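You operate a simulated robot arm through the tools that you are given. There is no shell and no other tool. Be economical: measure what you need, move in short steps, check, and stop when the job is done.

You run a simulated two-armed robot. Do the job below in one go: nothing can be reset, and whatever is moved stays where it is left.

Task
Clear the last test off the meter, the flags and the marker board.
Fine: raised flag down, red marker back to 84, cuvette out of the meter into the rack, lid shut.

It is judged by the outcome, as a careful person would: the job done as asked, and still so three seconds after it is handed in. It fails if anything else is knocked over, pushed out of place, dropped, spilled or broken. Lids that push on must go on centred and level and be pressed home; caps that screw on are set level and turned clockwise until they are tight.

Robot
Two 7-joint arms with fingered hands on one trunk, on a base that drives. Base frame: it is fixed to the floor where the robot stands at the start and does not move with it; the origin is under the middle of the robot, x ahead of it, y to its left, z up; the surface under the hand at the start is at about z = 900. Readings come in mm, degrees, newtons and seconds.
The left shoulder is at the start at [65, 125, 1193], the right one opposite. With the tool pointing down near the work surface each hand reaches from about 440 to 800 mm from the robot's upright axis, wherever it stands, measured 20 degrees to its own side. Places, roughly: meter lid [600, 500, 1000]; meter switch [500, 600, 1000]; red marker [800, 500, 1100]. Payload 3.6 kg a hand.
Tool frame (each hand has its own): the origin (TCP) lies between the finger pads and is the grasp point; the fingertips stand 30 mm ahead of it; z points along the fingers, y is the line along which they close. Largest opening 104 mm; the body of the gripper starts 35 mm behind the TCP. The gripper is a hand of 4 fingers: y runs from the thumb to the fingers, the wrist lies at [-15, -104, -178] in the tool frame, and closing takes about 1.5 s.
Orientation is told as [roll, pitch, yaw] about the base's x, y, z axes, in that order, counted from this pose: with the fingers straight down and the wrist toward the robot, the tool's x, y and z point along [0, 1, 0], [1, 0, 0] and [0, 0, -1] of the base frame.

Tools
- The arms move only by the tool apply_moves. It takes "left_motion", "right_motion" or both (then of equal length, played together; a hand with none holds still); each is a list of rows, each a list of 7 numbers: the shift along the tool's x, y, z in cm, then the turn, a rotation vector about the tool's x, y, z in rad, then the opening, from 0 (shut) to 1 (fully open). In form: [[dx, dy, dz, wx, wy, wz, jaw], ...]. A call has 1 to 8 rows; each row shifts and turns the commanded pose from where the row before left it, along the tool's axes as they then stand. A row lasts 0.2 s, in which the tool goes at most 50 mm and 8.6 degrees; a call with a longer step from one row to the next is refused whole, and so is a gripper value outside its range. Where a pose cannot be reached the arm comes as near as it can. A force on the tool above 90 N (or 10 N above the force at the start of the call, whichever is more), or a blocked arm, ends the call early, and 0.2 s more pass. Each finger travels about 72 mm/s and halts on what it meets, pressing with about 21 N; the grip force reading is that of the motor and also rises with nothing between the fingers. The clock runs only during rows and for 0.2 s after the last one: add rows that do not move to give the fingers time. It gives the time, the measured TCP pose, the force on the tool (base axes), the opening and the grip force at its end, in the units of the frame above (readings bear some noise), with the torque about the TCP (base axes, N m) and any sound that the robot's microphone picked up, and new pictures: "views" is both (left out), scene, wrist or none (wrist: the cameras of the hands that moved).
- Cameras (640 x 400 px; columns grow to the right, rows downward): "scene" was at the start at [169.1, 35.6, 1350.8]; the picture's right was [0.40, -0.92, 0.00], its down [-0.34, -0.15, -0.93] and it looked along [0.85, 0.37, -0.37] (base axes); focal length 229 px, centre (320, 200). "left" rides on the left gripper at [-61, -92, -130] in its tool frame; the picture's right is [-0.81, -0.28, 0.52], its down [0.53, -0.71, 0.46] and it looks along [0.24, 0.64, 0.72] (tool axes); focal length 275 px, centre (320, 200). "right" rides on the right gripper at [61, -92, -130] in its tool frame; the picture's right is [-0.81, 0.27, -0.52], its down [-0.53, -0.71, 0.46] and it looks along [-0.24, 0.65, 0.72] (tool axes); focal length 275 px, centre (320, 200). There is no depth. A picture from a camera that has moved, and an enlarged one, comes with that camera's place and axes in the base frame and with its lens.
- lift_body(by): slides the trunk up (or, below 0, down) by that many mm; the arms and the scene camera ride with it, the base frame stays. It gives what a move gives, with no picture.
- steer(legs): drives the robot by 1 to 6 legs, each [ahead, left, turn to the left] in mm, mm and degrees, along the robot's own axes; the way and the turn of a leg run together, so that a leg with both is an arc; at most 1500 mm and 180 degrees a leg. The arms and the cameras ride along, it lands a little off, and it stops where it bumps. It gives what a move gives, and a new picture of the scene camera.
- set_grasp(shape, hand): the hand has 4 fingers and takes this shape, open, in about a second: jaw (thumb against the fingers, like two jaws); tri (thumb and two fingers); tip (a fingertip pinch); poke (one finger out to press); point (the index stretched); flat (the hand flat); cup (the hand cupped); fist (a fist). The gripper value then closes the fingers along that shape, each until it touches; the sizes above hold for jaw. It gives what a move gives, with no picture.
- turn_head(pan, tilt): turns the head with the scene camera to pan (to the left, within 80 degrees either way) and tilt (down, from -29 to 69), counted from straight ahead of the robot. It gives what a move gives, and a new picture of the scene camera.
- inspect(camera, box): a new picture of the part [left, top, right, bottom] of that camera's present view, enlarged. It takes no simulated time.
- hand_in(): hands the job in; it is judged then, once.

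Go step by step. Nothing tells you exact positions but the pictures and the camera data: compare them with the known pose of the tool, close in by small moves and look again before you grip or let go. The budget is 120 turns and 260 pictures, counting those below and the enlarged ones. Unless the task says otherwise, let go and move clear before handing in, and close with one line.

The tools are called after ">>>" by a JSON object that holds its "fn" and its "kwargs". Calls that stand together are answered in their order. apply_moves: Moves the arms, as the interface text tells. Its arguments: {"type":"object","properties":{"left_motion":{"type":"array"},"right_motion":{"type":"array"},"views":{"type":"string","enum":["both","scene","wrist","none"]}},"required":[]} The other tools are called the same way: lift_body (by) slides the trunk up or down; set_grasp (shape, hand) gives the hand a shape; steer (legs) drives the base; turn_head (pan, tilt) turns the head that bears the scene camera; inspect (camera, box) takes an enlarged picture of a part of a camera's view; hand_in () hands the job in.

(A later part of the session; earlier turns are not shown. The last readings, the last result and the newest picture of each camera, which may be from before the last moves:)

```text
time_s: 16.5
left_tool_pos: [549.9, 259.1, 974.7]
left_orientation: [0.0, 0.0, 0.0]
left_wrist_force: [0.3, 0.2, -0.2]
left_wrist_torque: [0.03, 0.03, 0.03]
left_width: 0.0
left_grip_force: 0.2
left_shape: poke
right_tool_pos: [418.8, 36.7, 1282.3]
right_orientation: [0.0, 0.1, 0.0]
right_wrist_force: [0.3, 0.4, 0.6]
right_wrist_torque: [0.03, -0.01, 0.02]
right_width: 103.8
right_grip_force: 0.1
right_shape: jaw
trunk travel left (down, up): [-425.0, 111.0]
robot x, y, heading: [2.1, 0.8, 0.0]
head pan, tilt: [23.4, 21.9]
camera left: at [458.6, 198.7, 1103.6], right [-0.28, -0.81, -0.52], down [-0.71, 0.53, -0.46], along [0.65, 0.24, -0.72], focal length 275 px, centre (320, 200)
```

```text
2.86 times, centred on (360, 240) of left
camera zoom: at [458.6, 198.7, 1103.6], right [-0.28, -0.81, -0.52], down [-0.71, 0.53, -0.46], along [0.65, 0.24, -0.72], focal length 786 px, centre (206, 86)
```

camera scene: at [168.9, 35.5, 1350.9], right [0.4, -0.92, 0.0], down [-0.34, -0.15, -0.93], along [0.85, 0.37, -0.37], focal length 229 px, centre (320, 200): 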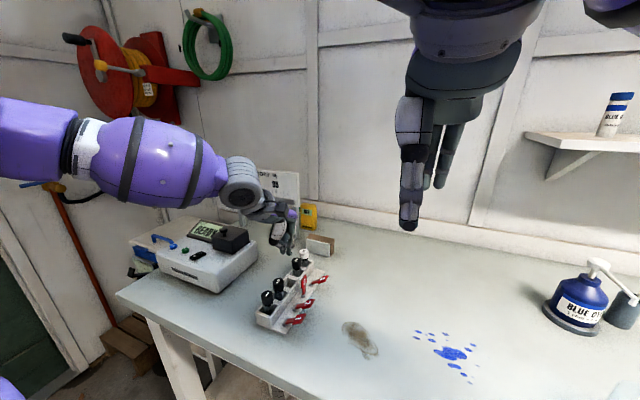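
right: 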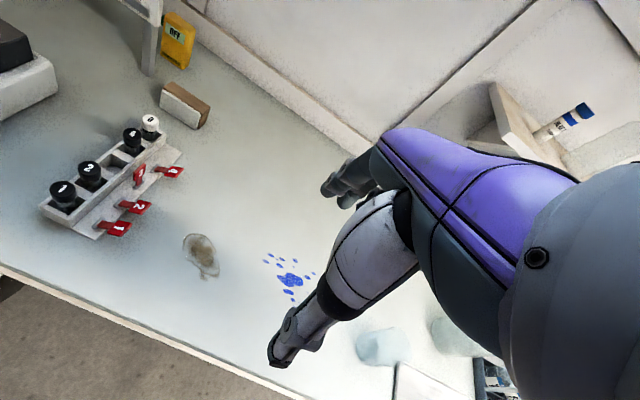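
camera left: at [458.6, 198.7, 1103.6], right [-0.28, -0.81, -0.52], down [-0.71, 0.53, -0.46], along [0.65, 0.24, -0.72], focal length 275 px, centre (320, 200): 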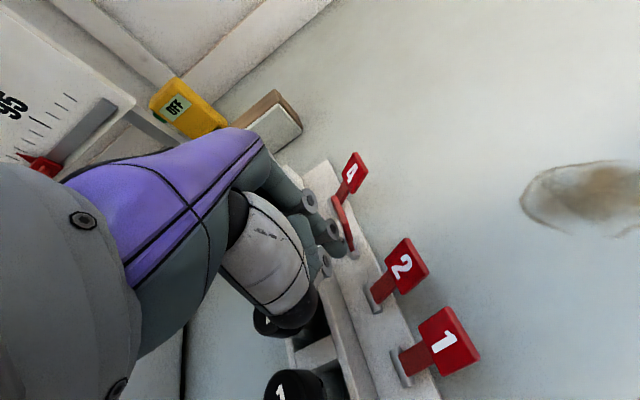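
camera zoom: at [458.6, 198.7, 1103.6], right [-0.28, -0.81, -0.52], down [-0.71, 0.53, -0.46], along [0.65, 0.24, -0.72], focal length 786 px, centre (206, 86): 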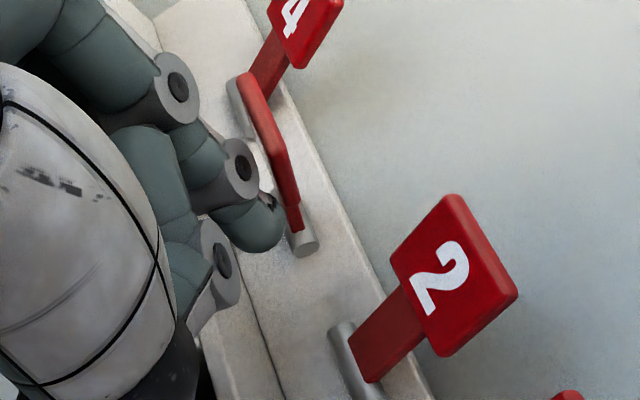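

The finger is well placed right behind the leaning flag. Now I'll sweep out and down.

>>> {"fn": "apply_moves", "kwargs": {"left_motion": [[-0.5, 0.6, 0, 0, 0, 0, 0], [-1, 0, 0, 0, 0, 0, 0], [-1, 0, 0, 0, 0, 0, 0], [-1, 0, 0.3, 0, 0, 0, 0], [-0.8, 0, 0.6, 0, 0, 0, 0], [-0.5, 0, 0.6, 0, 0, 0, 0], [0, 0, 0.3, 0, 0, 0, 0], [0, 0, 0, 0, 0, 0, 0]], "views": "wrist"}}

>>> {"fn": "inspect", "kwargs": {"camera": "scene", "box": [250, 220, 340, 310]}}

```text
time_s: 18.3
left_tool_pos: [566.1, 221.7, 967.5]
left_orientation: [0.7, -1.8, 0.5]
left_wrist_force: [25.9, 41.8, 59.7]
left_wrist_torque: [0.47, -0.12, -0.16]
left_width: 0.0
left_grip_force: 0.1
left_shape: poke
right_tool_pos: [416.6, 41.6, 1283.6]
right_orientation: [-0.2, -0.2, 0.0]
right_wrist_force: [-0.3, -0.9, 0.1]
right_wrist_torque: [0.01, 0.02, 0.0]
right_width: 103.5
right_grip_force: 0.0
right_shape: jaw
trunk travel left (down, up): [-425.0, 111.0]
robot x, y, heading: [-1.0, -0.5, 0.0]
head pan, tilt: [23.4, 21.9]
camera left: at [470.6, 157.6, 1092.9], right [-0.25, -0.81, -0.53], down [-0.71, 0.53, -0.47], along [0.66, 0.26, -0.7], focal length 275 px, centre (320, 200)
```

left: 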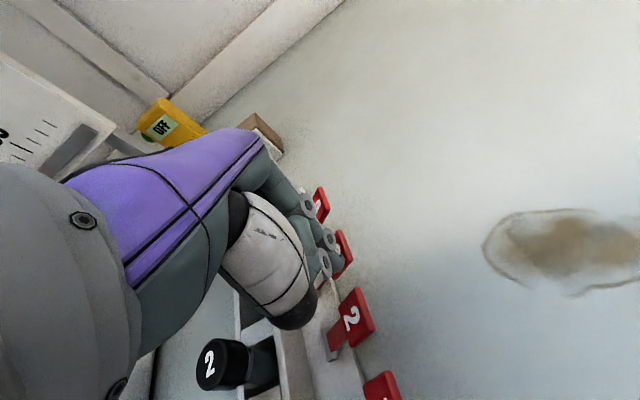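

```text
4.44 times, centred on (295, 265) of scene
camera zoom: at [167.5, 39.3, 1351.3], right [0.4, -0.92, 0.0], down [-0.34, -0.15, -0.93], along [0.85, 0.37, -0.37], focal length 1019 px, centre (431, -89)
```

zoom: 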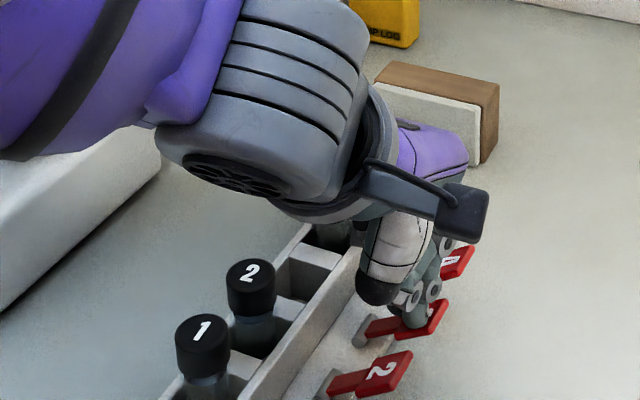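

The flag is down, but the contact force is high, so I'll lift straight off now.

>>> {"fn": "apply_moves", "kwargs": {"left_motion": [[0, 0, -2, 0, 0, 0, 0], [0, 0, -4, 0, 0, 0, 0], [0, 0, -4.5, 0, 0, 0, 0], [3, 0, -3.5, 0, 0, 0, 0], [4, 0, -2, 0, 0, 0, 0], [4, 0, 0, 0, 0, 0, 0], [0, 0, 0, 0, 0, 0, 0]], "views": "wrist"}}

>>> {"fn": "inspect", "kwargs": {"camera": "scene", "box": [240, 230, 350, 340]}}

>>> {"fn": "inspect", "kwargs": {"camera": "right", "box": [30, 100, 200, 240]}}

```text
time_s: 19.9
left_tool_pos: [556.1, 322.4, 1116.5]
left_orientation: [-0.1, 0.0, 0.1]
left_wrist_force: [0.0, 0.5, 0.1]
left_wrist_torque: [0.0, -0.01, 0.02]
left_width: 0.0
left_grip_force: 0.0
left_shape: poke
right_tool_pos: [417.8, 36.4, 1281.2]
right_orientation: [0.0, 0.0, 0.0]
right_wrist_force: [0.0, 0.8, -0.6]
right_wrist_torque: [0.0, 0.01, -0.03]
right_width: 103.8
right_grip_force: 0.0
right_shape: jaw
trunk travel left (down, up): [-425.0, 111.0]
robot x, y, heading: [-2.0, 0.0, -0.0]
head pan, tilt: [23.4, 21.9]
camera left: at [464.4, 260.8, 1246.6], right [-0.28, -0.81, -0.52], down [-0.71, 0.53, -0.45], along [0.64, 0.24, -0.72], focal length 275 px, centre (320, 200)
```

left: 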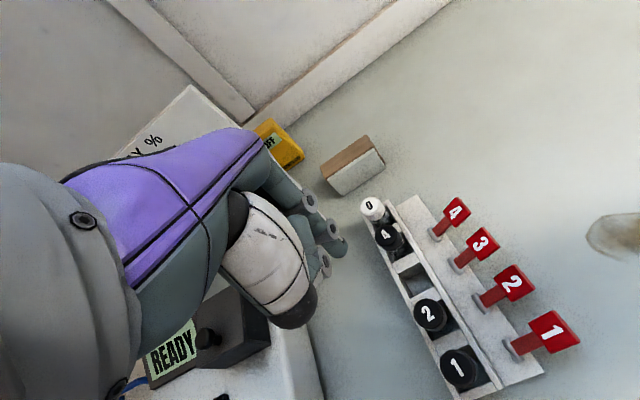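

```text
3.64 times, centred on (295, 285) of scene
camera zoom: at [169.2, 35.0, 1350.8], right [0.4, -0.92, 0.0], down [-0.34, -0.15, -0.93], along [0.85, 0.37, -0.37], focal length 834 px, centre (411, -109)
```

zoom: 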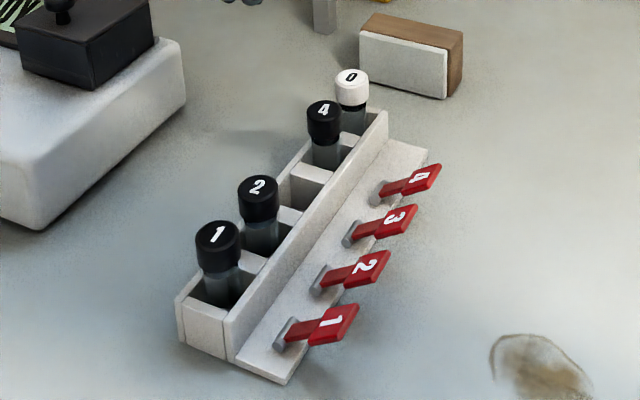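

```text
2.86 times, centred on (115, 170) of right
camera zoom: at [325.8, 96.8, 1413.1], right [0.27, -0.81, 0.52], down [-0.71, -0.53, -0.46], along [0.65, -0.24, -0.72], focal length 786 px, centre (906, 286)
```

zoom: 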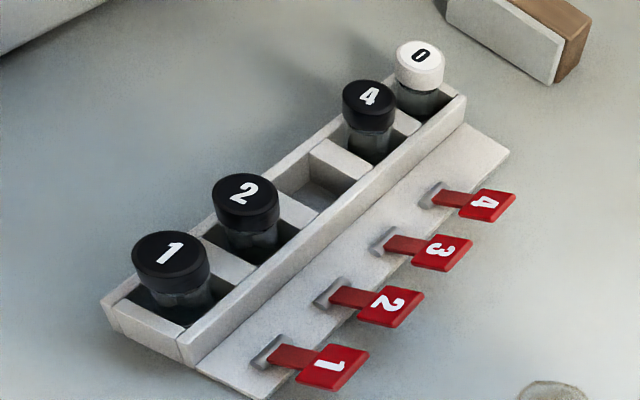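

Flag 3 is down and the rack is unmoved. Next I'll pull the left hand up and back, set it to jaw, and drive left for the meter and marker.

>>> {"fn": "apply_moves", "kwargs": {"left_motion": [[0, -4, -2, 0, 0, 0, 0], [0, -4, -3, 0, 0, 0, 0], [0, -3, -3, 0, 0, 0, 0], [0, 0, 0, 0, 0, 0, 0]], "views": "none"}}

>>> {"fn": "set_grasp", "kwargs": {"shape": "tip", "hand": "left"}}

>>> {"fn": "steer", "kwargs": {"legs": [[0, 260, 0]]}}

>>> {"fn": "turn_head", "kwargs": {"pan": 20, "tilt": 30}}

```text
time_s: 20.9
left_tool_pos: [446.8, 320.7, 1196.2]
left_orientation: [0.1, 0.1, -0.1]
left_wrist_force: [0.0, 0.9, 0.7]
left_wrist_torque: [-0.01, 0.0, 0.02]
left_width: 0.0
left_grip_force: 0.1
left_shape: poke
right_tool_pos: [419.1, 37.1, 1281.9]
right_orientation: [0.0, 0.0, 0.0]
right_wrist_force: [0.2, 0.1, -0.2]
right_wrist_torque: [-0.01, 0.02, 0.01]
right_width: 103.6
right_grip_force: 0.1
right_shape: jaw
trunk travel left (down, up): [-425.0, 111.0]
robot x, y, heading: [-3.3, -1.2, 0.1]
head pan, tilt: [23.4, 21.9]
```

```text
time_s: 21.8
left_tool_pos: [447.1, 321.3, 1196.1]
left_orientation: [0.0, 0.1, 0.0]
left_wrist_force: [-0.1, 0.1, 0.7]
left_wrist_torque: [0.0, -0.01, -0.02]
left_width: 103.8
left_grip_force: 0.0
left_shape: tip
right_tool_pos: [417.6, 36.9, 1282.7]
right_orientation: [0.0, -0.1, 0.0]
right_wrist_force: [0.7, 0.3, 0.1]
right_wrist_torque: [0.01, 0.0, 0.0]
right_width: 103.6
right_grip_force: 0.1
right_shape: jaw
trunk travel left (down, up): [-425.0, 111.0]
robot x, y, heading: [-0.3, -2.6, -0.3]
head pan, tilt: [23.4, 21.9]
```

```text
time_s: 24.7
left_tool_pos: [446.0, 582.8, 1197.0]
left_orientation: [0.0, 0.0, 0.1]
left_wrist_force: [-0.4, 0.3, -0.6]
left_wrist_torque: [0.01, 0.02, 0.03]
left_width: 103.9
left_grip_force: 0.0
left_shape: tip
right_tool_pos: [417.9, 298.6, 1282.3]
right_orientation: [0.0, 0.0, 0.2]
right_wrist_force: [0.3, 0.4, 0.0]
right_wrist_torque: [-0.01, -0.01, 0.01]
right_width: 103.7
right_grip_force: 0.0
right_shape: jaw
trunk travel left (down, up): [-425.0, 111.0]
robot x, y, heading: [0.4, 263.7, 0.4]
head pan, tilt: [23.4, 21.9]
camera scene: at [168.6, 295.7, 1350.8], right [0.4, -0.92, 0.0], down [-0.34, -0.15, -0.93], along [0.85, 0.37, -0.37], focal length 229 px, centre (320, 200)
```

scene: 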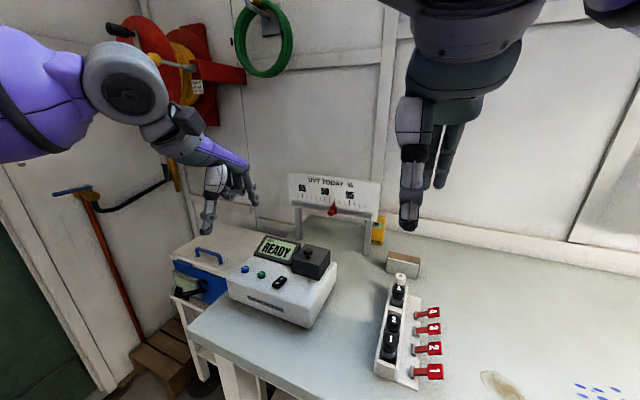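

```text
time_s: 25.4
left_tool_pos: [445.9, 581.9, 1196.3]
left_orientation: [0.0, 0.0, 0.1]
left_wrist_force: [-0.2, -0.3, 0.6]
left_wrist_torque: [-0.03, -0.02, -0.01]
left_width: 103.9
left_grip_force: 0.0
left_shape: tip
right_tool_pos: [418.2, 297.9, 1283.1]
right_orientation: [-0.1, 0.0, 0.2]
right_wrist_force: [0.2, 0.0, 0.1]
right_wrist_torque: [0.01, 0.01, 0.0]
right_width: 103.3
right_grip_force: 0.1
right_shape: jaw
trunk travel left (down, up): [-425.0, 111.0]
robot x, y, heading: [-5.0, 258.6, 0.2]
head pan, tilt: [20.0, 30.0]
camera scene: at [168.4, 289.7, 1337.9], right [0.35, -0.94, 0.0], down [-0.47, -0.17, -0.87], along [0.81, 0.3, -0.5], focal length 229 px, centre (320, 200)
```

scene: 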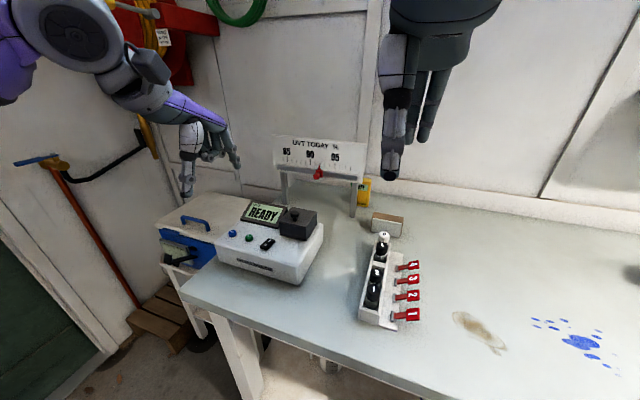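

>>> {"fn": "inspect", "kwargs": {"camera": "scene", "box": [210, 190, 340, 290]}}

>>> {"fn": "inspect", "kwargs": {"camera": "scene", "box": [265, 125, 380, 215]}}

>>> {"fn": "inspect", "kwargs": {"camera": "right", "box": [0, 0, 330, 260]}}

>>> {"fn": "inspect", "kwargs": {"camera": "left", "box": [200, 100, 640, 400]}}

```text
4.00 times, centred on (275, 240) of scene
camera zoom: at [168.4, 289.7, 1337.9], right [0.35, -0.94, 0.0], down [-0.47, -0.17, -0.87], along [0.81, 0.3, -0.5], focal length 917 px, centre (500, 40)
```

zoom: 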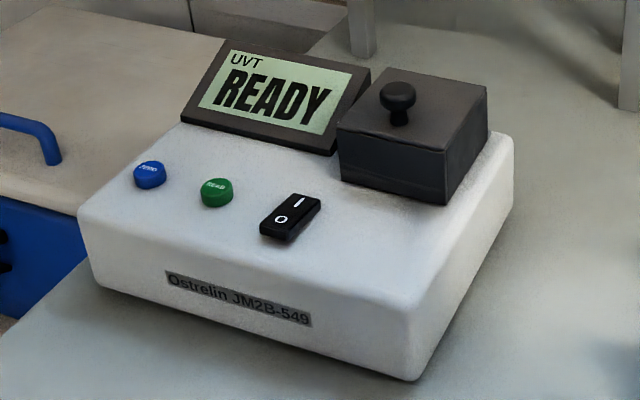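

```text
4.44 times, centred on (322, 170) of scene
camera zoom: at [168.4, 289.7, 1337.9], right [0.35, -0.94, 0.0], down [-0.47, -0.17, -0.87], along [0.81, 0.3, -0.5], focal length 1019 px, centre (309, 333)
```

zoom: 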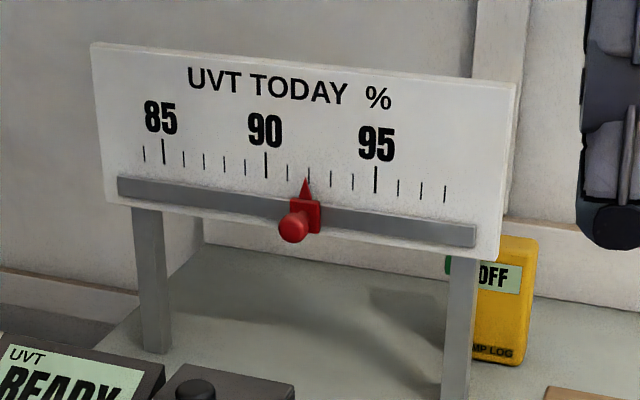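

```text
1.54 times, centred on (165, 130) of right
camera zoom: at [325.1, 357.9, 1413.1], right [0.28, -0.81, 0.52], down [-0.71, -0.53, -0.46], along [0.65, -0.24, -0.72], focal length 424 px, centre (558, 308)
```

zoom: 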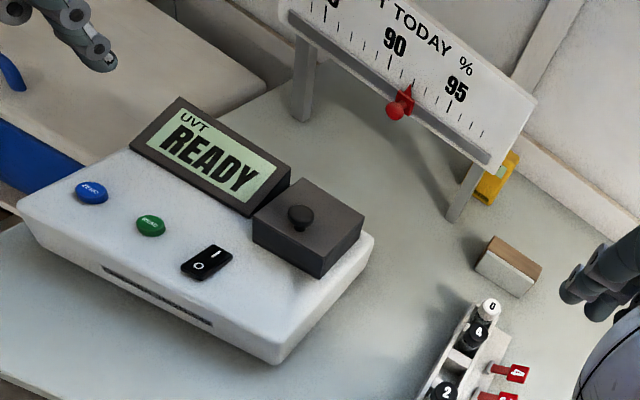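

```text
1.33 times, centred on (420, 250) of left
camera zoom: at [354.1, 521.2, 1325.8], right [-0.27, -0.81, -0.52], down [-0.71, 0.53, -0.46], along [0.64, 0.25, -0.72], focal length 367 px, centre (187, 133)
```

zoom: 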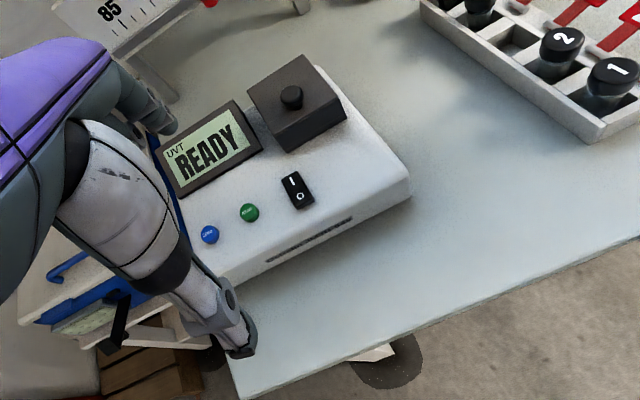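

The knob on the dark lid is near (579, 508, 1035), and the marker reads about 92. I'll bring the left hand, half open, above the knob.

>>> {"fn": "apply_moves", "kwargs": {"left_motion": [[-2, 3.5, 0, 0, 0, 0, 0.6], [-2, 3.5, 0, 0, 0, 0, 0.6], [-2, 3.5, 1, 0, 0, 0, 0.6], [-1.4, 2.8, 2, 0, 0, 0, 0.6], [0, 0, 3, 0, 0, 0, 0.6], [0, 0, 1, 0, 0, 0, 0.6], [0, 0, 0, 0, 0, 0, 0.6]]}}

>>> {"fn": "inspect", "kwargs": {"camera": "scene", "box": [210, 120, 370, 250]}}

>>> {"fn": "inspect", "kwargs": {"camera": "left", "box": [190, 120, 470, 340]}}

>>> {"fn": "inspect", "kwargs": {"camera": "right", "box": [60, 20, 280, 200]}}

```text
time_s: 27.0
left_tool_pos: [579.8, 508.5, 1125.5]
left_orientation: [-0.2, 0.0, 0.2]
left_wrist_force: [-0.5, 0.1, 0.0]
left_wrist_torque: [0.0, 0.02, 0.01]
left_width: 62.8
left_grip_force: 0.0
left_shape: tip
right_tool_pos: [417.3, 297.6, 1283.2]
right_orientation: [0.0, 0.0, 0.2]
right_wrist_force: [0.4, 0.5, 0.2]
right_wrist_torque: [-0.02, 0.0, 0.0]
right_width: 103.7
right_grip_force: 0.0
right_shape: jaw
trunk travel left (down, up): [-425.0, 111.0]
robot x, y, heading: [-1.2, 260.8, 0.4]
head pan, tilt: [20.0, 30.0]
camera scene: at [168.4, 289.8, 1337.8], right [0.34, -0.94, 0.0], down [-0.47, -0.17, -0.87], along [0.81, 0.3, -0.5], focal length 229 px, centre (320, 200)
camera left: at [487.7, 447.7, 1255.2], right [-0.27, -0.81, -0.52], down [-0.71, 0.53, -0.46], along [0.64, 0.25, -0.72], focal length 275 px, centre (320, 200)
```

scene: 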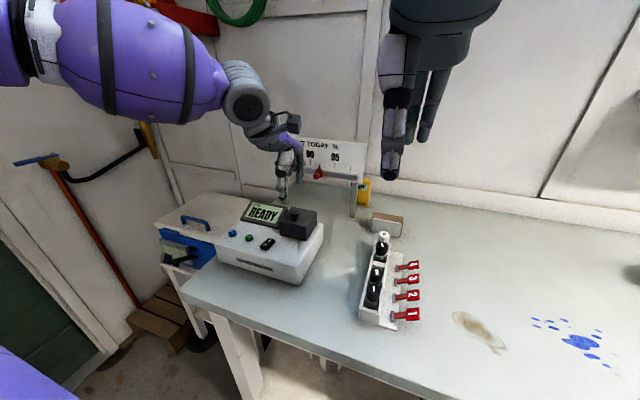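
left: 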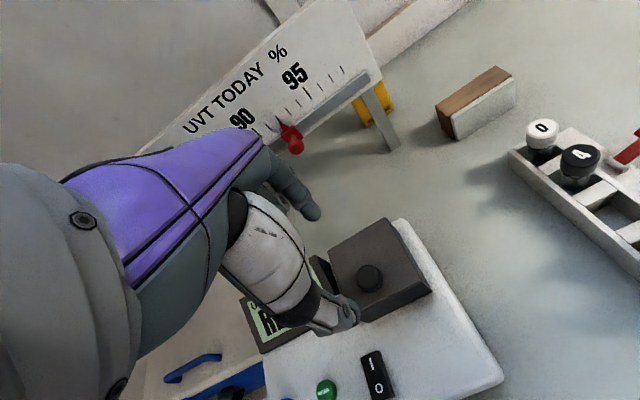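

```text
3.08 times, centred on (290, 185) of scene
camera zoom: at [168.4, 289.8, 1337.8], right [0.34, -0.94, 0.0], down [-0.47, -0.17, -0.87], along [0.81, 0.3, -0.5], focal length 705 px, centre (412, 246)
```

zoom: 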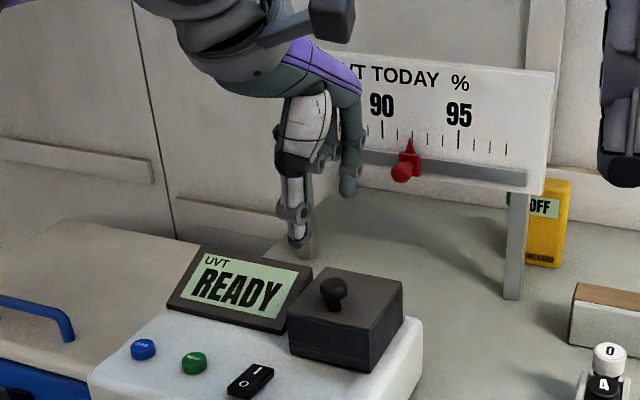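

```text
1.82 times, centred on (330, 230) of left
camera zoom: at [487.7, 447.7, 1255.2], right [-0.27, -0.81, -0.52], down [-0.71, 0.53, -0.46], along [0.64, 0.25, -0.72], focal length 500 px, centre (302, 146)
```

zoom: 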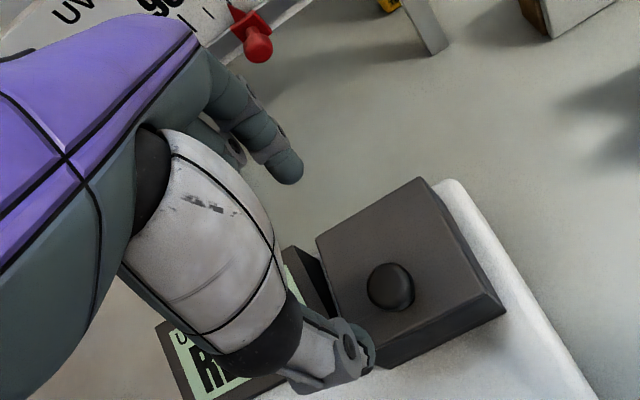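

```text
2.22 times, centred on (170, 110) of right
camera zoom: at [325.0, 357.9, 1413.1], right [0.28, -0.81, 0.52], down [-0.71, -0.54, -0.46], along [0.65, -0.24, -0.72], focal length 612 px, centre (653, 400)
```

zoom: 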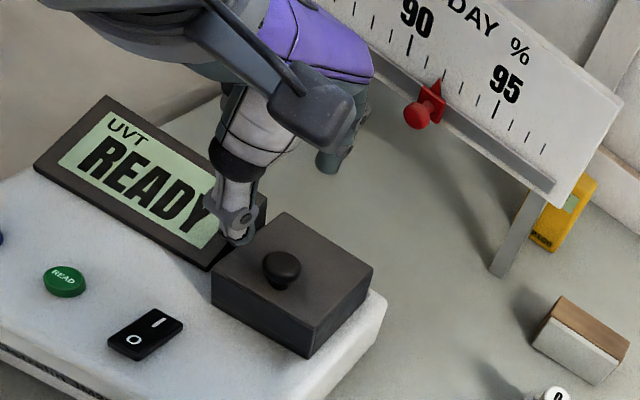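

The fingers straddle the knob, with the tips about 25 mm below the TCP. I'll lower to about z 1048 and check before closing.

>>> {"fn": "apply_moves", "kwargs": {"left_motion": [[0, 0, 3, 0, 0, 0, 0.6], [0, 0, 3, 0, 0, 0, 0.6], [0, 0, 1.7, 0, 0, 0, 0.6], [0, 0, 0, 0, 0, 0, 0.6]], "views": "wrist"}}

>>> {"fn": "inspect", "kwargs": {"camera": "scene", "box": [240, 160, 350, 250]}}

>>> {"fn": "inspect", "kwargs": {"camera": "left", "box": [270, 160, 450, 300]}}

>>> {"fn": "inspect", "kwargs": {"camera": "right", "box": [100, 60, 260, 180]}}

```text
time_s: 28.0
left_tool_pos: [578.4, 508.1, 1048.5]
left_orientation: [0.0, 0.0, 0.2]
left_wrist_force: [0.6, 0.3, -0.6]
left_wrist_torque: [-0.03, 0.0, 0.01]
left_width: 62.8
left_grip_force: 0.1
left_shape: tip
right_tool_pos: [417.4, 298.9, 1282.1]
right_orientation: [-0.1, 0.1, 0.2]
right_wrist_force: [-0.3, -0.4, 0.5]
right_wrist_torque: [0.01, 0.0, 0.0]
right_width: 103.4
right_grip_force: 0.0
right_shape: jaw
trunk travel left (down, up): [-425.0, 111.0]
robot x, y, heading: [0.9, 260.7, 0.2]
head pan, tilt: [20.0, 30.0]
camera left: at [487.2, 447.9, 1178.4], right [-0.27, -0.81, -0.52], down [-0.71, 0.53, -0.46], along [0.64, 0.25, -0.72], focal length 275 px, centre (320, 200)
```

left: 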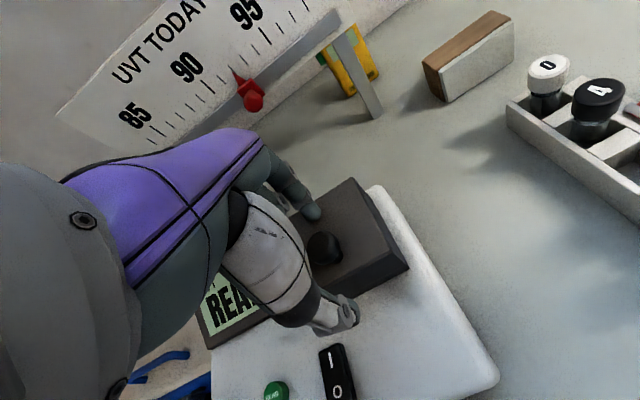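

```text
4.44 times, centred on (295, 205) of scene
camera zoom: at [168.3, 289.6, 1337.8], right [0.34, -0.94, 0.0], down [-0.47, -0.17, -0.87], along [0.81, 0.3, -0.5], focal length 1019 px, centre (431, 178)
```

zoom: 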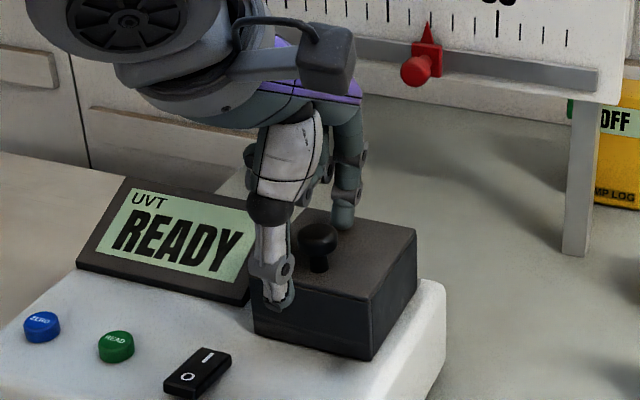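

```text
2.86 times, centred on (360, 230) of left
camera zoom: at [487.2, 447.9, 1178.4], right [-0.27, -0.81, -0.52], down [-0.71, 0.53, -0.46], along [0.64, 0.25, -0.72], focal length 786 px, centre (206, 114)
```

zoom: 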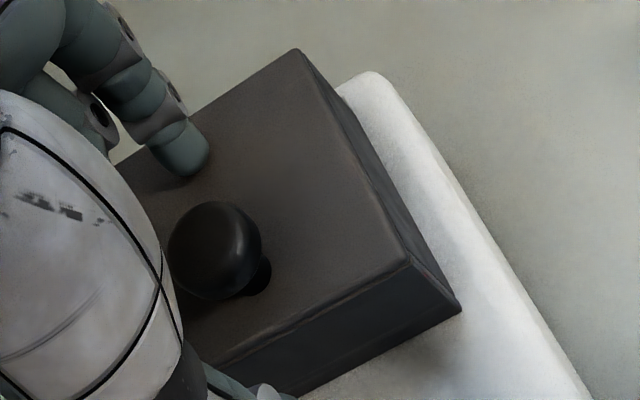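

```text
3.33 times, centred on (180, 120) of right
camera zoom: at [325.0, 357.8, 1413.1], right [0.28, -0.81, 0.52], down [-0.71, -0.53, -0.46], along [0.65, -0.24, -0.72], focal length 918 px, centre (787, 467)
```

zoom: 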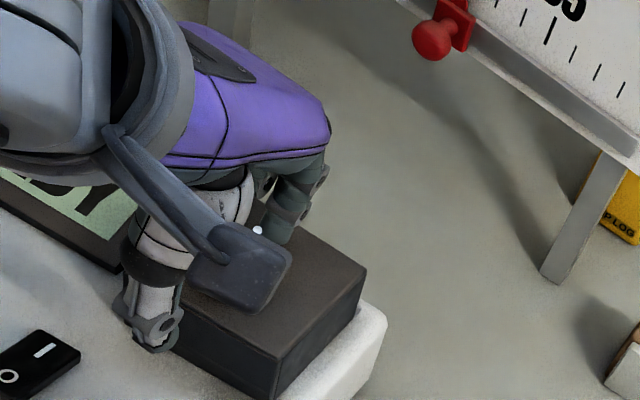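

The tips are level with the knob head, just above the lid. I'll raise 3 mm and close gently on the knob.

>>> {"fn": "apply_moves", "kwargs": {"left_motion": [[0, 0, -0.3, 0, 0, 0, 0.45], [0, 0, 0, 0, 0, 0, 0.3], [0, 0, 0, 0, 0, 0, 0.2], [0, 0, 0, 0, 0, 0, 0.1], [0, 0, 0, 0, 0, 0, 0.1], [0, 0, 0, 0, 0, 0, 0.1]], "views": "wrist"}}

>>> {"fn": "inspect", "kwargs": {"camera": "scene", "box": [240, 160, 350, 250]}}

```text
time_s: 29.4
left_tool_pos: [579.0, 509.3, 1051.4]
left_orientation: [0.0, 0.0, 0.2]
left_wrist_force: [0.7, 2.3, -1.2]
left_wrist_torque: [0.05, -0.05, -0.02]
left_width: 12.0
left_grip_force: 21.3
left_shape: tip
right_tool_pos: [417.8, 298.9, 1283.4]
right_orientation: [0.0, 0.0, 0.2]
right_wrist_force: [0.3, 1.0, 0.0]
right_wrist_torque: [-0.01, -0.03, 0.01]
right_width: 103.7
right_grip_force: 0.0
right_shape: jaw
trunk travel left (down, up): [-425.0, 111.0]
robot x, y, heading: [0.6, 265.5, 0.4]
head pan, tilt: [20.0, 30.0]
camera left: at [487.8, 448.3, 1181.4], right [-0.27, -0.81, -0.52], down [-0.71, 0.53, -0.46], along [0.64, 0.25, -0.72], focal length 275 px, centre (320, 200)
```

left: 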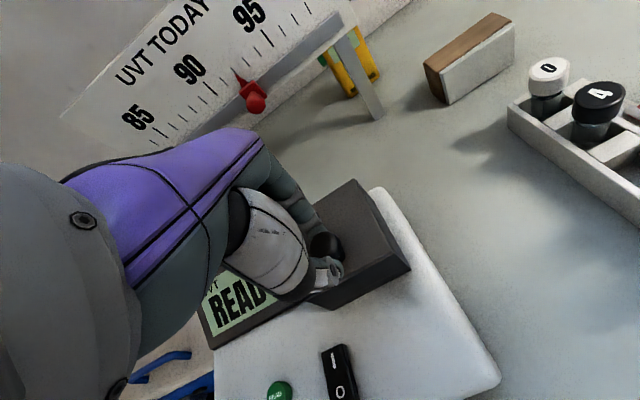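

```text
4.44 times, centred on (295, 205) of scene
camera zoom: at [168.7, 290.0, 1337.8], right [0.34, -0.94, 0.0], down [-0.47, -0.17, -0.87], along [0.81, 0.3, -0.5], focal length 1019 px, centre (431, 178)
```

zoom: 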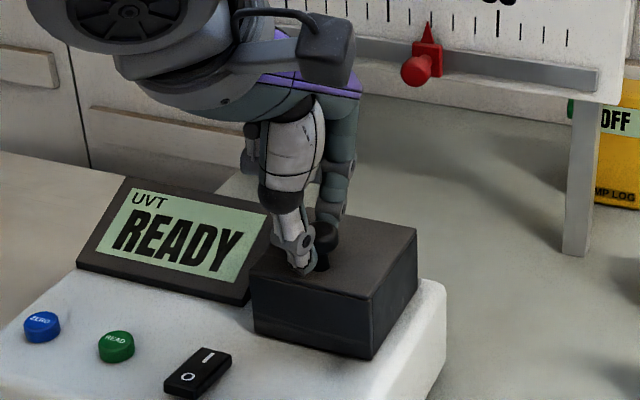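

The fingers hold the knob. I'll lift by about 1 cm as a test.

>>> {"fn": "apply_moves", "kwargs": {"left_motion": [[0, 0, 0, 0, 0, 0, 0.0], [0, 0, -0.3, 0, 0, 0, 0], [0, 0, -0.4, 0, 0, 0, 0], [0, 0, -0.5, 0, 0, 0, 0], [0, 0, 0, 0, 0, 0, 0]], "views": "wrist"}}

>>> {"fn": "inspect", "kwargs": {"camera": "scene", "box": [240, 160, 350, 250]}}

>>> {"fn": "inspect", "kwargs": {"camera": "left", "box": [270, 160, 450, 300]}}

```text
time_s: 30.6
left_tool_pos: [582.9, 510.1, 1061.2]
left_orientation: [0.0, 0.2, 0.2]
left_wrist_force: [13.7, 0.7, -19.6]
left_wrist_torque: [0.02, -0.11, -0.01]
left_width: 10.6
left_grip_force: 21.4
left_shape: tip
right_tool_pos: [420.9, 298.3, 1282.2]
right_orientation: [0.0, 0.1, 0.2]
right_wrist_force: [-0.6, 0.8, -0.7]
right_wrist_torque: [-0.02, 0.01, -0.02]
right_width: 103.7
right_grip_force: 0.1
right_shape: jaw
trunk travel left (down, up): [-425.0, 111.0]
robot x, y, heading: [-0.7, 262.3, 0.1]
head pan, tilt: [20.0, 30.0]
camera left: at [490.9, 448.4, 1191.2], right [-0.28, -0.81, -0.52], down [-0.72, 0.53, -0.45], along [0.64, 0.25, -0.73], focal length 275 px, centre (320, 200)
```

left: 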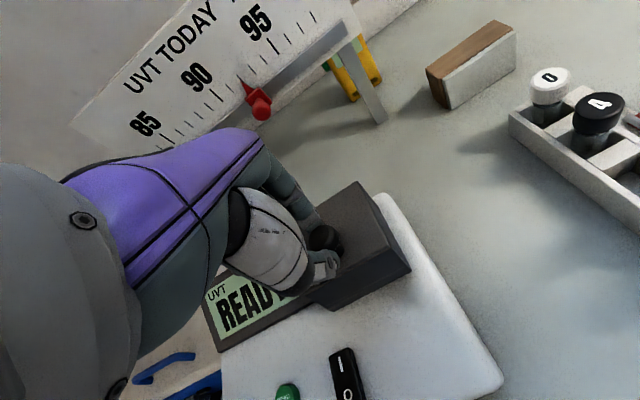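

```text
4.44 times, centred on (295, 205) of scene
camera zoom: at [172.3, 290.3, 1337.1], right [0.34, -0.94, 0.0], down [-0.47, -0.17, -0.86], along [0.81, 0.3, -0.5], focal length 1019 px, centre (431, 178)
```

zoom: 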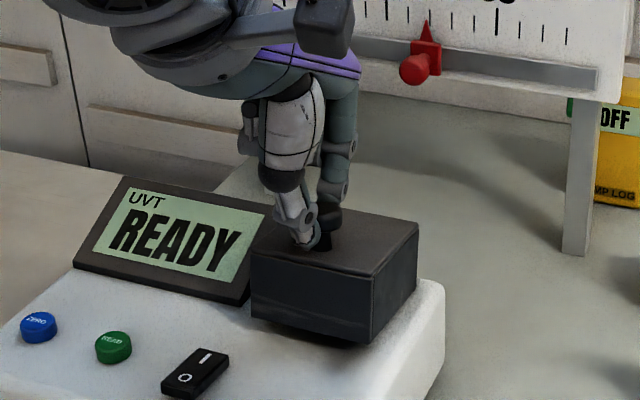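

```text
2.86 times, centred on (360, 230) of left
camera zoom: at [490.9, 448.4, 1191.2], right [-0.28, -0.81, -0.52], down [-0.72, 0.53, -0.45], along [0.64, 0.25, -0.73], focal length 786 px, centre (206, 114)
```

zoom: 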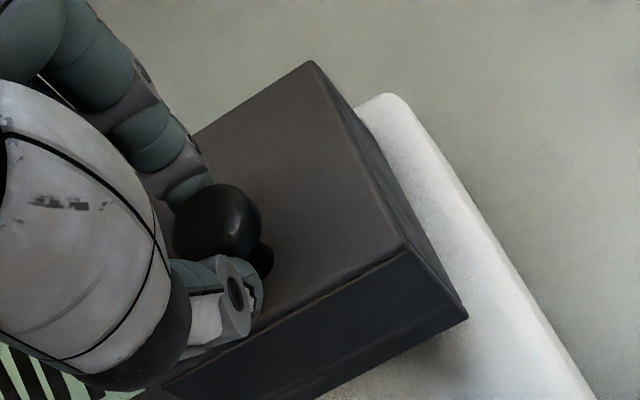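

The lid is hinged at its back edge: the front rose while the rear stayed put. I'll follow the arc forward and up in small steps, tilting the hand a little with it.

>>> {"fn": "apply_moves", "kwargs": {"left_motion": [[0, 0.8, -0.2, 0.05, 0, 0, 0], [0, 0.8, -0.2, 0.05, 0, 0, 0], [0, 0.8, -0.3, 0.05, 0, 0, 0], [0, 0, 0, 0, 0, 0, 0]], "views": "wrist"}}

>>> {"fn": "inspect", "kwargs": {"camera": "scene", "box": [240, 160, 350, 250]}}

```text
time_s: 31.6
left_tool_pos: [603.6, 510.1, 1070.3]
left_orientation: [0.1, 8.6, 0.2]
left_wrist_force: [-1.0, 2.3, -3.9]
left_wrist_torque: [0.04, 0.27, 0.03]
left_width: 11.9
left_grip_force: 20.7
left_shape: tip
right_tool_pos: [417.6, 298.0, 1282.0]
right_orientation: [0.1, 0.0, 0.1]
right_wrist_force: [-0.2, 0.4, 0.0]
right_wrist_torque: [-0.02, -0.02, -0.02]
right_width: 103.5
right_grip_force: 0.0
right_shape: jaw
trunk travel left (down, up): [-425.0, 111.0]
robot x, y, heading: [-0.4, 261.9, 0.5]
head pan, tilt: [20.0, 30.0]
camera left: at [532.6, 448.5, 1212.2], right [-0.35, -0.81, -0.47], down [-0.77, 0.53, -0.34], along [0.53, 0.24, -0.81], focal length 275 px, centre (320, 200)
```

left: 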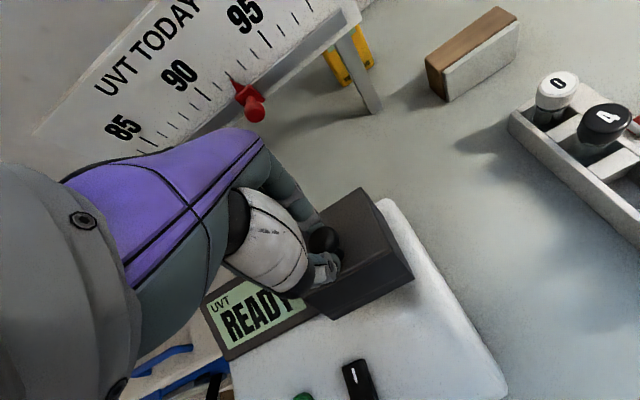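

```text
4.44 times, centred on (295, 205) of scene
camera zoom: at [168.5, 290.1, 1337.8], right [0.34, -0.94, 0.0], down [-0.47, -0.17, -0.87], along [0.81, 0.3, -0.5], focal length 1019 px, centre (431, 178)
```

zoom: 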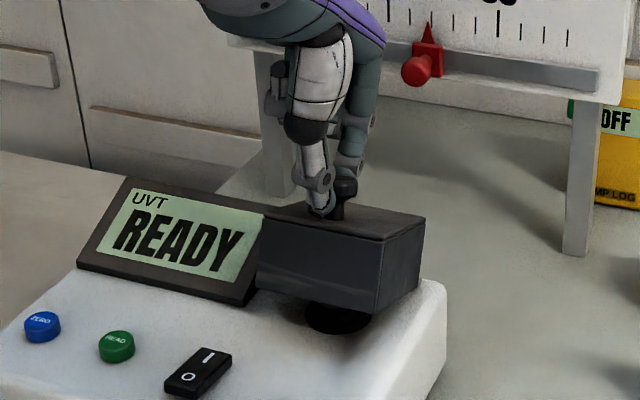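

It follows smoothly, and a dark cap is showing under the lid. I'll continue opening along the arc.

>>> {"fn": "apply_moves", "kwargs": {"left_motion": [[0, 0.88, -0.25, 0.058, 0, 0, 0], [0, 0.88, -0.28, 0.058, 0, 0, 0], [0, 0.86, -0.32, 0.058, 0, 0, 0], [0, 0.84, -0.35, 0.058, 0, 0, 0], [0, 0, 0, 0, 0, 0, 0]], "views": "wrist"}}

>>> {"fn": "inspect", "kwargs": {"camera": "scene", "box": [240, 160, 350, 250]}}

```text
time_s: 32.8
left_tool_pos: [635.7, 508.1, 1075.3]
left_orientation: [0.4, 20.1, -0.4]
left_wrist_force: [-11.4, 15.3, 8.5]
left_wrist_torque: [0.35, 1.03, 0.12]
left_width: 14.1
left_grip_force: 20.5
left_shape: tip
left hand out of reach, approached as far as the arm can: row 4
right_tool_pos: [415.1, 301.1, 1282.1]
right_orientation: [-0.1, -0.1, 0.2]
right_wrist_force: [0.2, -0.7, 0.4]
right_wrist_torque: [-0.01, -0.01, -0.04]
right_width: 103.6
right_grip_force: 0.1
right_shape: jaw
trunk travel left (down, up): [-425.0, 111.0]
robot x, y, heading: [-1.3, 262.8, 0.3]
head pan, tilt: [20.0, 30.0]
camera left: at [594.7, 446.7, 1228.4], right [-0.44, -0.8, -0.4], down [-0.82, 0.54, -0.18], along [0.36, 0.25, -0.9], focal length 275 px, centre (320, 200)
```

left: 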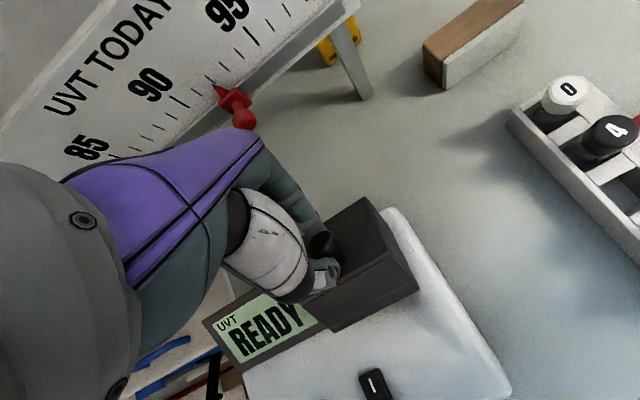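

```text
4.44 times, centred on (295, 205) of scene
camera zoom: at [166.1, 291.7, 1338.1], right [0.35, -0.94, 0.0], down [-0.47, -0.17, -0.87], along [0.81, 0.3, -0.5], focal length 1019 px, centre (431, 178)
```

zoom: 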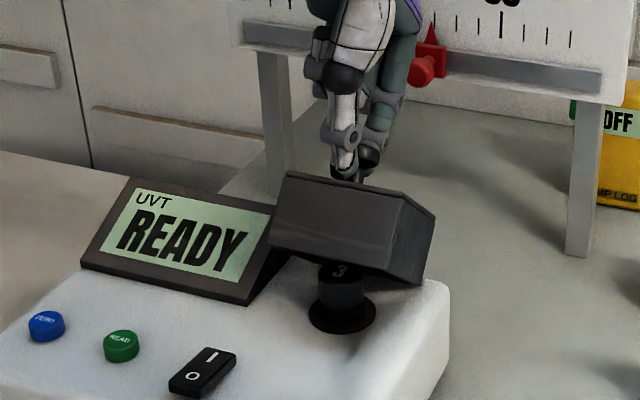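

Cuvette 3 is visible under the lid, and the arm nears its reach because of the tilt. I'll untilt the hand while pushing on forward, letting the knob pivot between the pads.

>>> {"fn": "apply_moves", "kwargs": {"left_motion": [[0, 0.4, -0.15, -0.06, 0, 0, 0.08], [0, 0.5, -0.15, -0.06, 0, 0, 0.08], [0, 0.5, -0.1, -0.06, 0, 0, 0.08], [0, 0.5, -0.1, -0.06, 0, 0, 0.08], [0, 0.5, 0, -0.06, 0, 0, 0.08], [0, 0, 0, 0, 0, 0, 0.08]], "views": "wrist"}}

>>> {"fn": "inspect", "kwargs": {"camera": "scene", "box": [240, 160, 350, 250]}}

```text
time_s: 34.2
left_tool_pos: [662.8, 502.5, 1081.7]
left_orientation: [-0.1, 3.9, 0.0]
left_wrist_force: [1.2, 3.4, 39.4]
left_wrist_torque: [0.33, 0.79, 0.12]
left_width: 12.1
left_grip_force: 21.0
left_shape: tip
right_tool_pos: [415.0, 295.4, 1284.5]
right_orientation: [0.1, -0.3, 0.2]
right_wrist_force: [0.5, 0.4, -0.4]
right_wrist_torque: [-0.01, 0.02, 0.01]
right_width: 103.7
right_grip_force: 0.0
right_shape: jaw
trunk travel left (down, up): [-425.0, 111.0]
robot x, y, heading: [-0.0, 258.0, 0.3]
head pan, tilt: [20.0, 30.0]
camera left: at [579.5, 441.7, 1216.5], right [-0.31, -0.81, -0.5], down [-0.74, 0.53, -0.41], along [0.59, 0.24, -0.77], focal length 275 px, centre (320, 200)
```

left: 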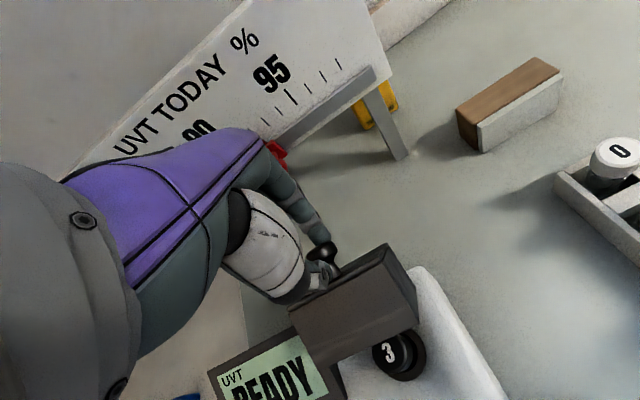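

```text
4.44 times, centred on (295, 205) of scene
camera zoom: at [165.2, 288.6, 1338.5], right [0.34, -0.94, 0.0], down [-0.47, -0.17, -0.87], along [0.81, 0.3, -0.5], focal length 1019 px, centre (431, 178)
```

zoom: 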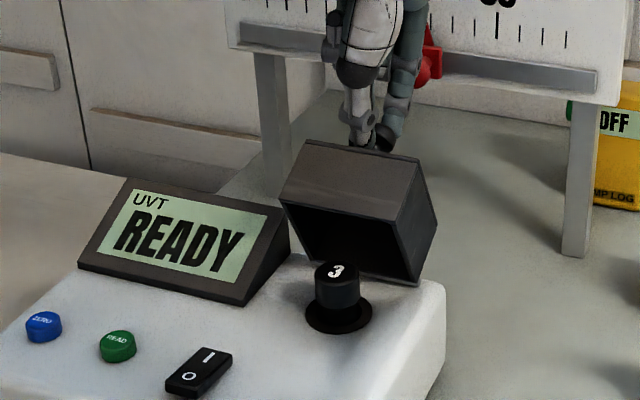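

The lid is about 65° open. I'll ease the grip slightly, lift a few mm to relieve the load, and push on forward.

>>> {"fn": "apply_moves", "kwargs": {"left_motion": [[0, 0, -0.4, 0, 0, 0, 0.2], [0, 0.6, -0.2, 0, 0, 0, 0.25], [0, 0.7, 0, 0, 0, 0, 0.25], [0, 0, 0, 0, 0, 0, 0.25]], "views": "wrist"}}

>>> {"fn": "inspect", "kwargs": {"camera": "scene", "box": [240, 140, 350, 250]}}

```text
time_s: 35.2
left_tool_pos: [674.8, 503.7, 1080.6]
left_orientation: [0.0, 4.4, 0.2]
left_wrist_force: [2.2, 2.2, 20.5]
left_wrist_torque: [0.2, 0.59, -0.05]
left_width: 26.4
left_grip_force: 0.0
left_shape: tip
right_tool_pos: [415.3, 296.3, 1283.0]
right_orientation: [0.1, -0.1, 0.2]
right_wrist_force: [-0.4, 0.0, 0.4]
right_wrist_torque: [0.03, 0.01, 0.0]
right_width: 103.6
right_grip_force: 0.1
right_shape: jaw
trunk travel left (down, up): [-425.0, 111.0]
robot x, y, heading: [0.5, 258.8, -0.0]
head pan, tilt: [20.0, 30.0]
camera left: at [594.0, 443.1, 1216.7], right [-0.31, -0.81, -0.49], down [-0.75, 0.53, -0.4], along [0.59, 0.25, -0.77], focal length 275 px, centre (320, 200)
```

left: 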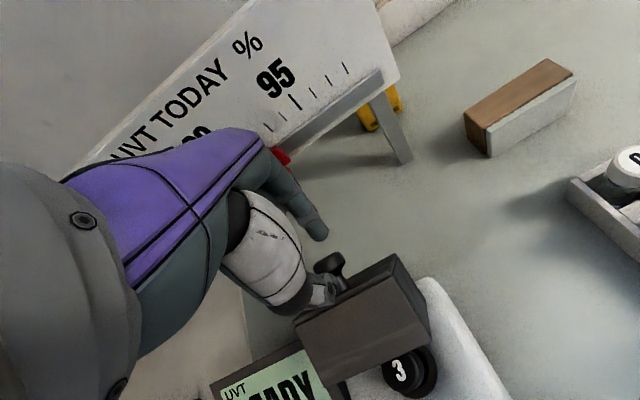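

```text
3.64 times, centred on (295, 195) of scene
camera zoom: at [166.7, 289.4, 1338.0], right [0.34, -0.94, 0.0], down [-0.47, -0.17, -0.87], along [0.81, 0.3, -0.5], focal length 834 px, centre (411, 218)
```

zoom: 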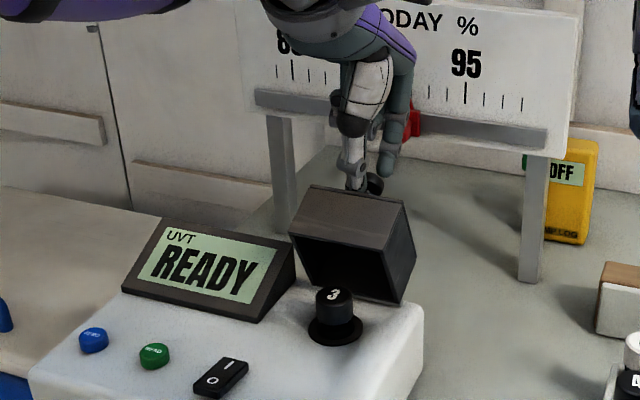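

The thumb is pressing on the lid's top face, fighting the push. I'll raise it 6 mm, then push the knob stem forward.

>>> {"fn": "apply_moves", "kwargs": {"left_motion": [[0, 0, -0.6, 0, 0, 0, 0.25], [0, 0.6, -0.2, 0, 0, 0, 0.3], [0, 0.7, 0, 0, 0, 0, 0.3], [0, 0.7, 0, 0, 0, 0, 0.3], [0, 0, 0, 0, 0, 0, 0.3]], "views": "wrist"}}

>>> {"fn": "inspect", "kwargs": {"camera": "scene", "box": [240, 140, 350, 250]}}

```text
time_s: 36.4
left_tool_pos: [697.0, 504.2, 1084.3]
left_orientation: [-0.1, 4.8, 0.2]
left_wrist_force: [0.5, 1.2, -0.2]
left_wrist_torque: [0.0, -0.03, 0.0]
left_width: 31.1
left_grip_force: 0.0
left_shape: tip
right_tool_pos: [417.4, 297.1, 1282.4]
right_orientation: [0.1, 0.0, 0.3]
right_wrist_force: [0.0, -0.4, -0.6]
right_wrist_torque: [0.0, 0.0, 0.01]
right_width: 103.3
right_grip_force: 0.1
right_shape: jaw
trunk travel left (down, up): [-425.0, 111.0]
robot x, y, heading: [-3.8, 258.0, 0.4]
head pan, tilt: [20.0, 30.0]
camera left: at [616.3, 443.3, 1221.5], right [-0.31, -0.81, -0.49], down [-0.75, 0.53, -0.4], along [0.58, 0.25, -0.77], focal length 275 px, centre (320, 200)
```

left: 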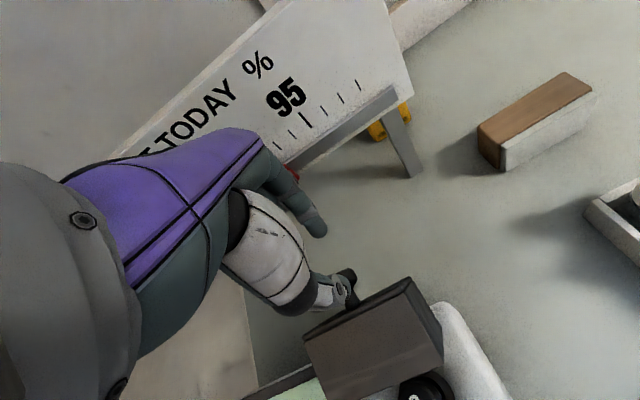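

```text
3.64 times, centred on (295, 195) of scene
camera zoom: at [168.2, 289.6, 1337.8], right [0.34, -0.94, 0.0], down [-0.47, -0.17, -0.87], along [0.81, 0.3, -0.5], focal length 834 px, centre (411, 218)
```

zoom: 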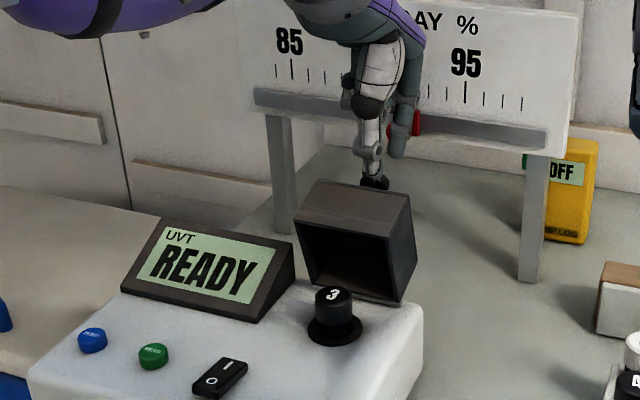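

The lid is about 80° open and the force is zero. I'll lift the hand clear and see whether it stays.

>>> {"fn": "apply_moves", "kwargs": {"left_motion": [[0, 0, -2, 0, 0, 0, 0.3], [0, 0, -3, 0, 0, 0, 0.3], [0, -2, -3, 0, 0, 0, 0.3], [0, -4, 0, 0, 0, 0, 0.3], [0, -4, 0, 0, 0, 0, 0.3], [0, 0, 0, 0, 0, 0, 0.3]], "views": "none"}}

>>> {"fn": "inspect", "kwargs": {"camera": "scene", "box": [210, 140, 350, 260]}}

>>> {"fn": "inspect", "kwargs": {"camera": "right", "box": [60, 20, 280, 200]}}

```text
time_s: 37.8
left_tool_pos: [602.1, 509.4, 1151.4]
left_orientation: [0.0, 4.7, 0.2]
left_wrist_force: [0.1, -0.2, -0.7]
left_wrist_torque: [-0.02, 0.05, 0.05]
left_width: 31.4
left_grip_force: 0.0
left_shape: tip
left hand out of reach, approached as far as the arm can: row 2
right_tool_pos: [418.8, 298.1, 1283.2]
right_orientation: [0.0, 0.1, 0.2]
right_wrist_force: [1.0, -0.2, -0.1]
right_wrist_torque: [-0.05, -0.01, -0.03]
right_width: 103.6
right_grip_force: 0.1
right_shape: jaw
trunk travel left (down, up): [-425.0, 111.0]
robot x, y, heading: [-1.4, 258.1, 0.1]
head pan, tilt: [20.0, 30.0]
```

```text
3.33 times, centred on (280, 200) of scene
camera zoom: at [169.2, 289.6, 1337.7], right [0.34, -0.94, 0.0], down [-0.47, -0.17, -0.87], along [0.81, 0.3, -0.5], focal length 764 px, centre (453, 200)
```

zoom: 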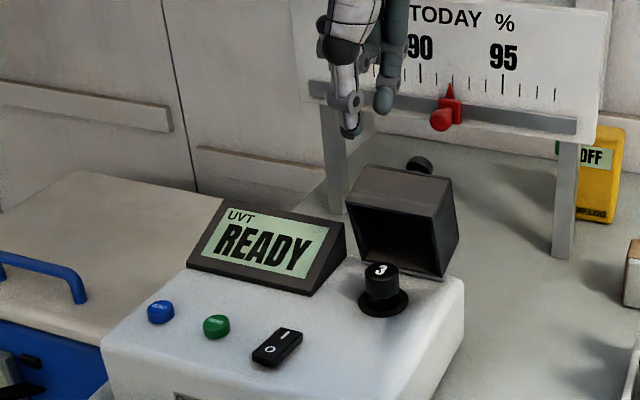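

```text
2.22 times, centred on (170, 110) of right
camera zoom: at [325.9, 357.8, 1412.8], right [0.28, -0.81, 0.52], down [-0.71, -0.53, -0.46], along [0.65, -0.24, -0.72], focal length 612 px, centre (653, 400)
```

zoom: 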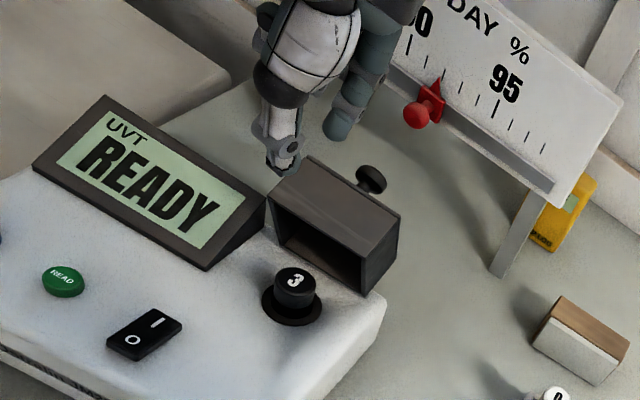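

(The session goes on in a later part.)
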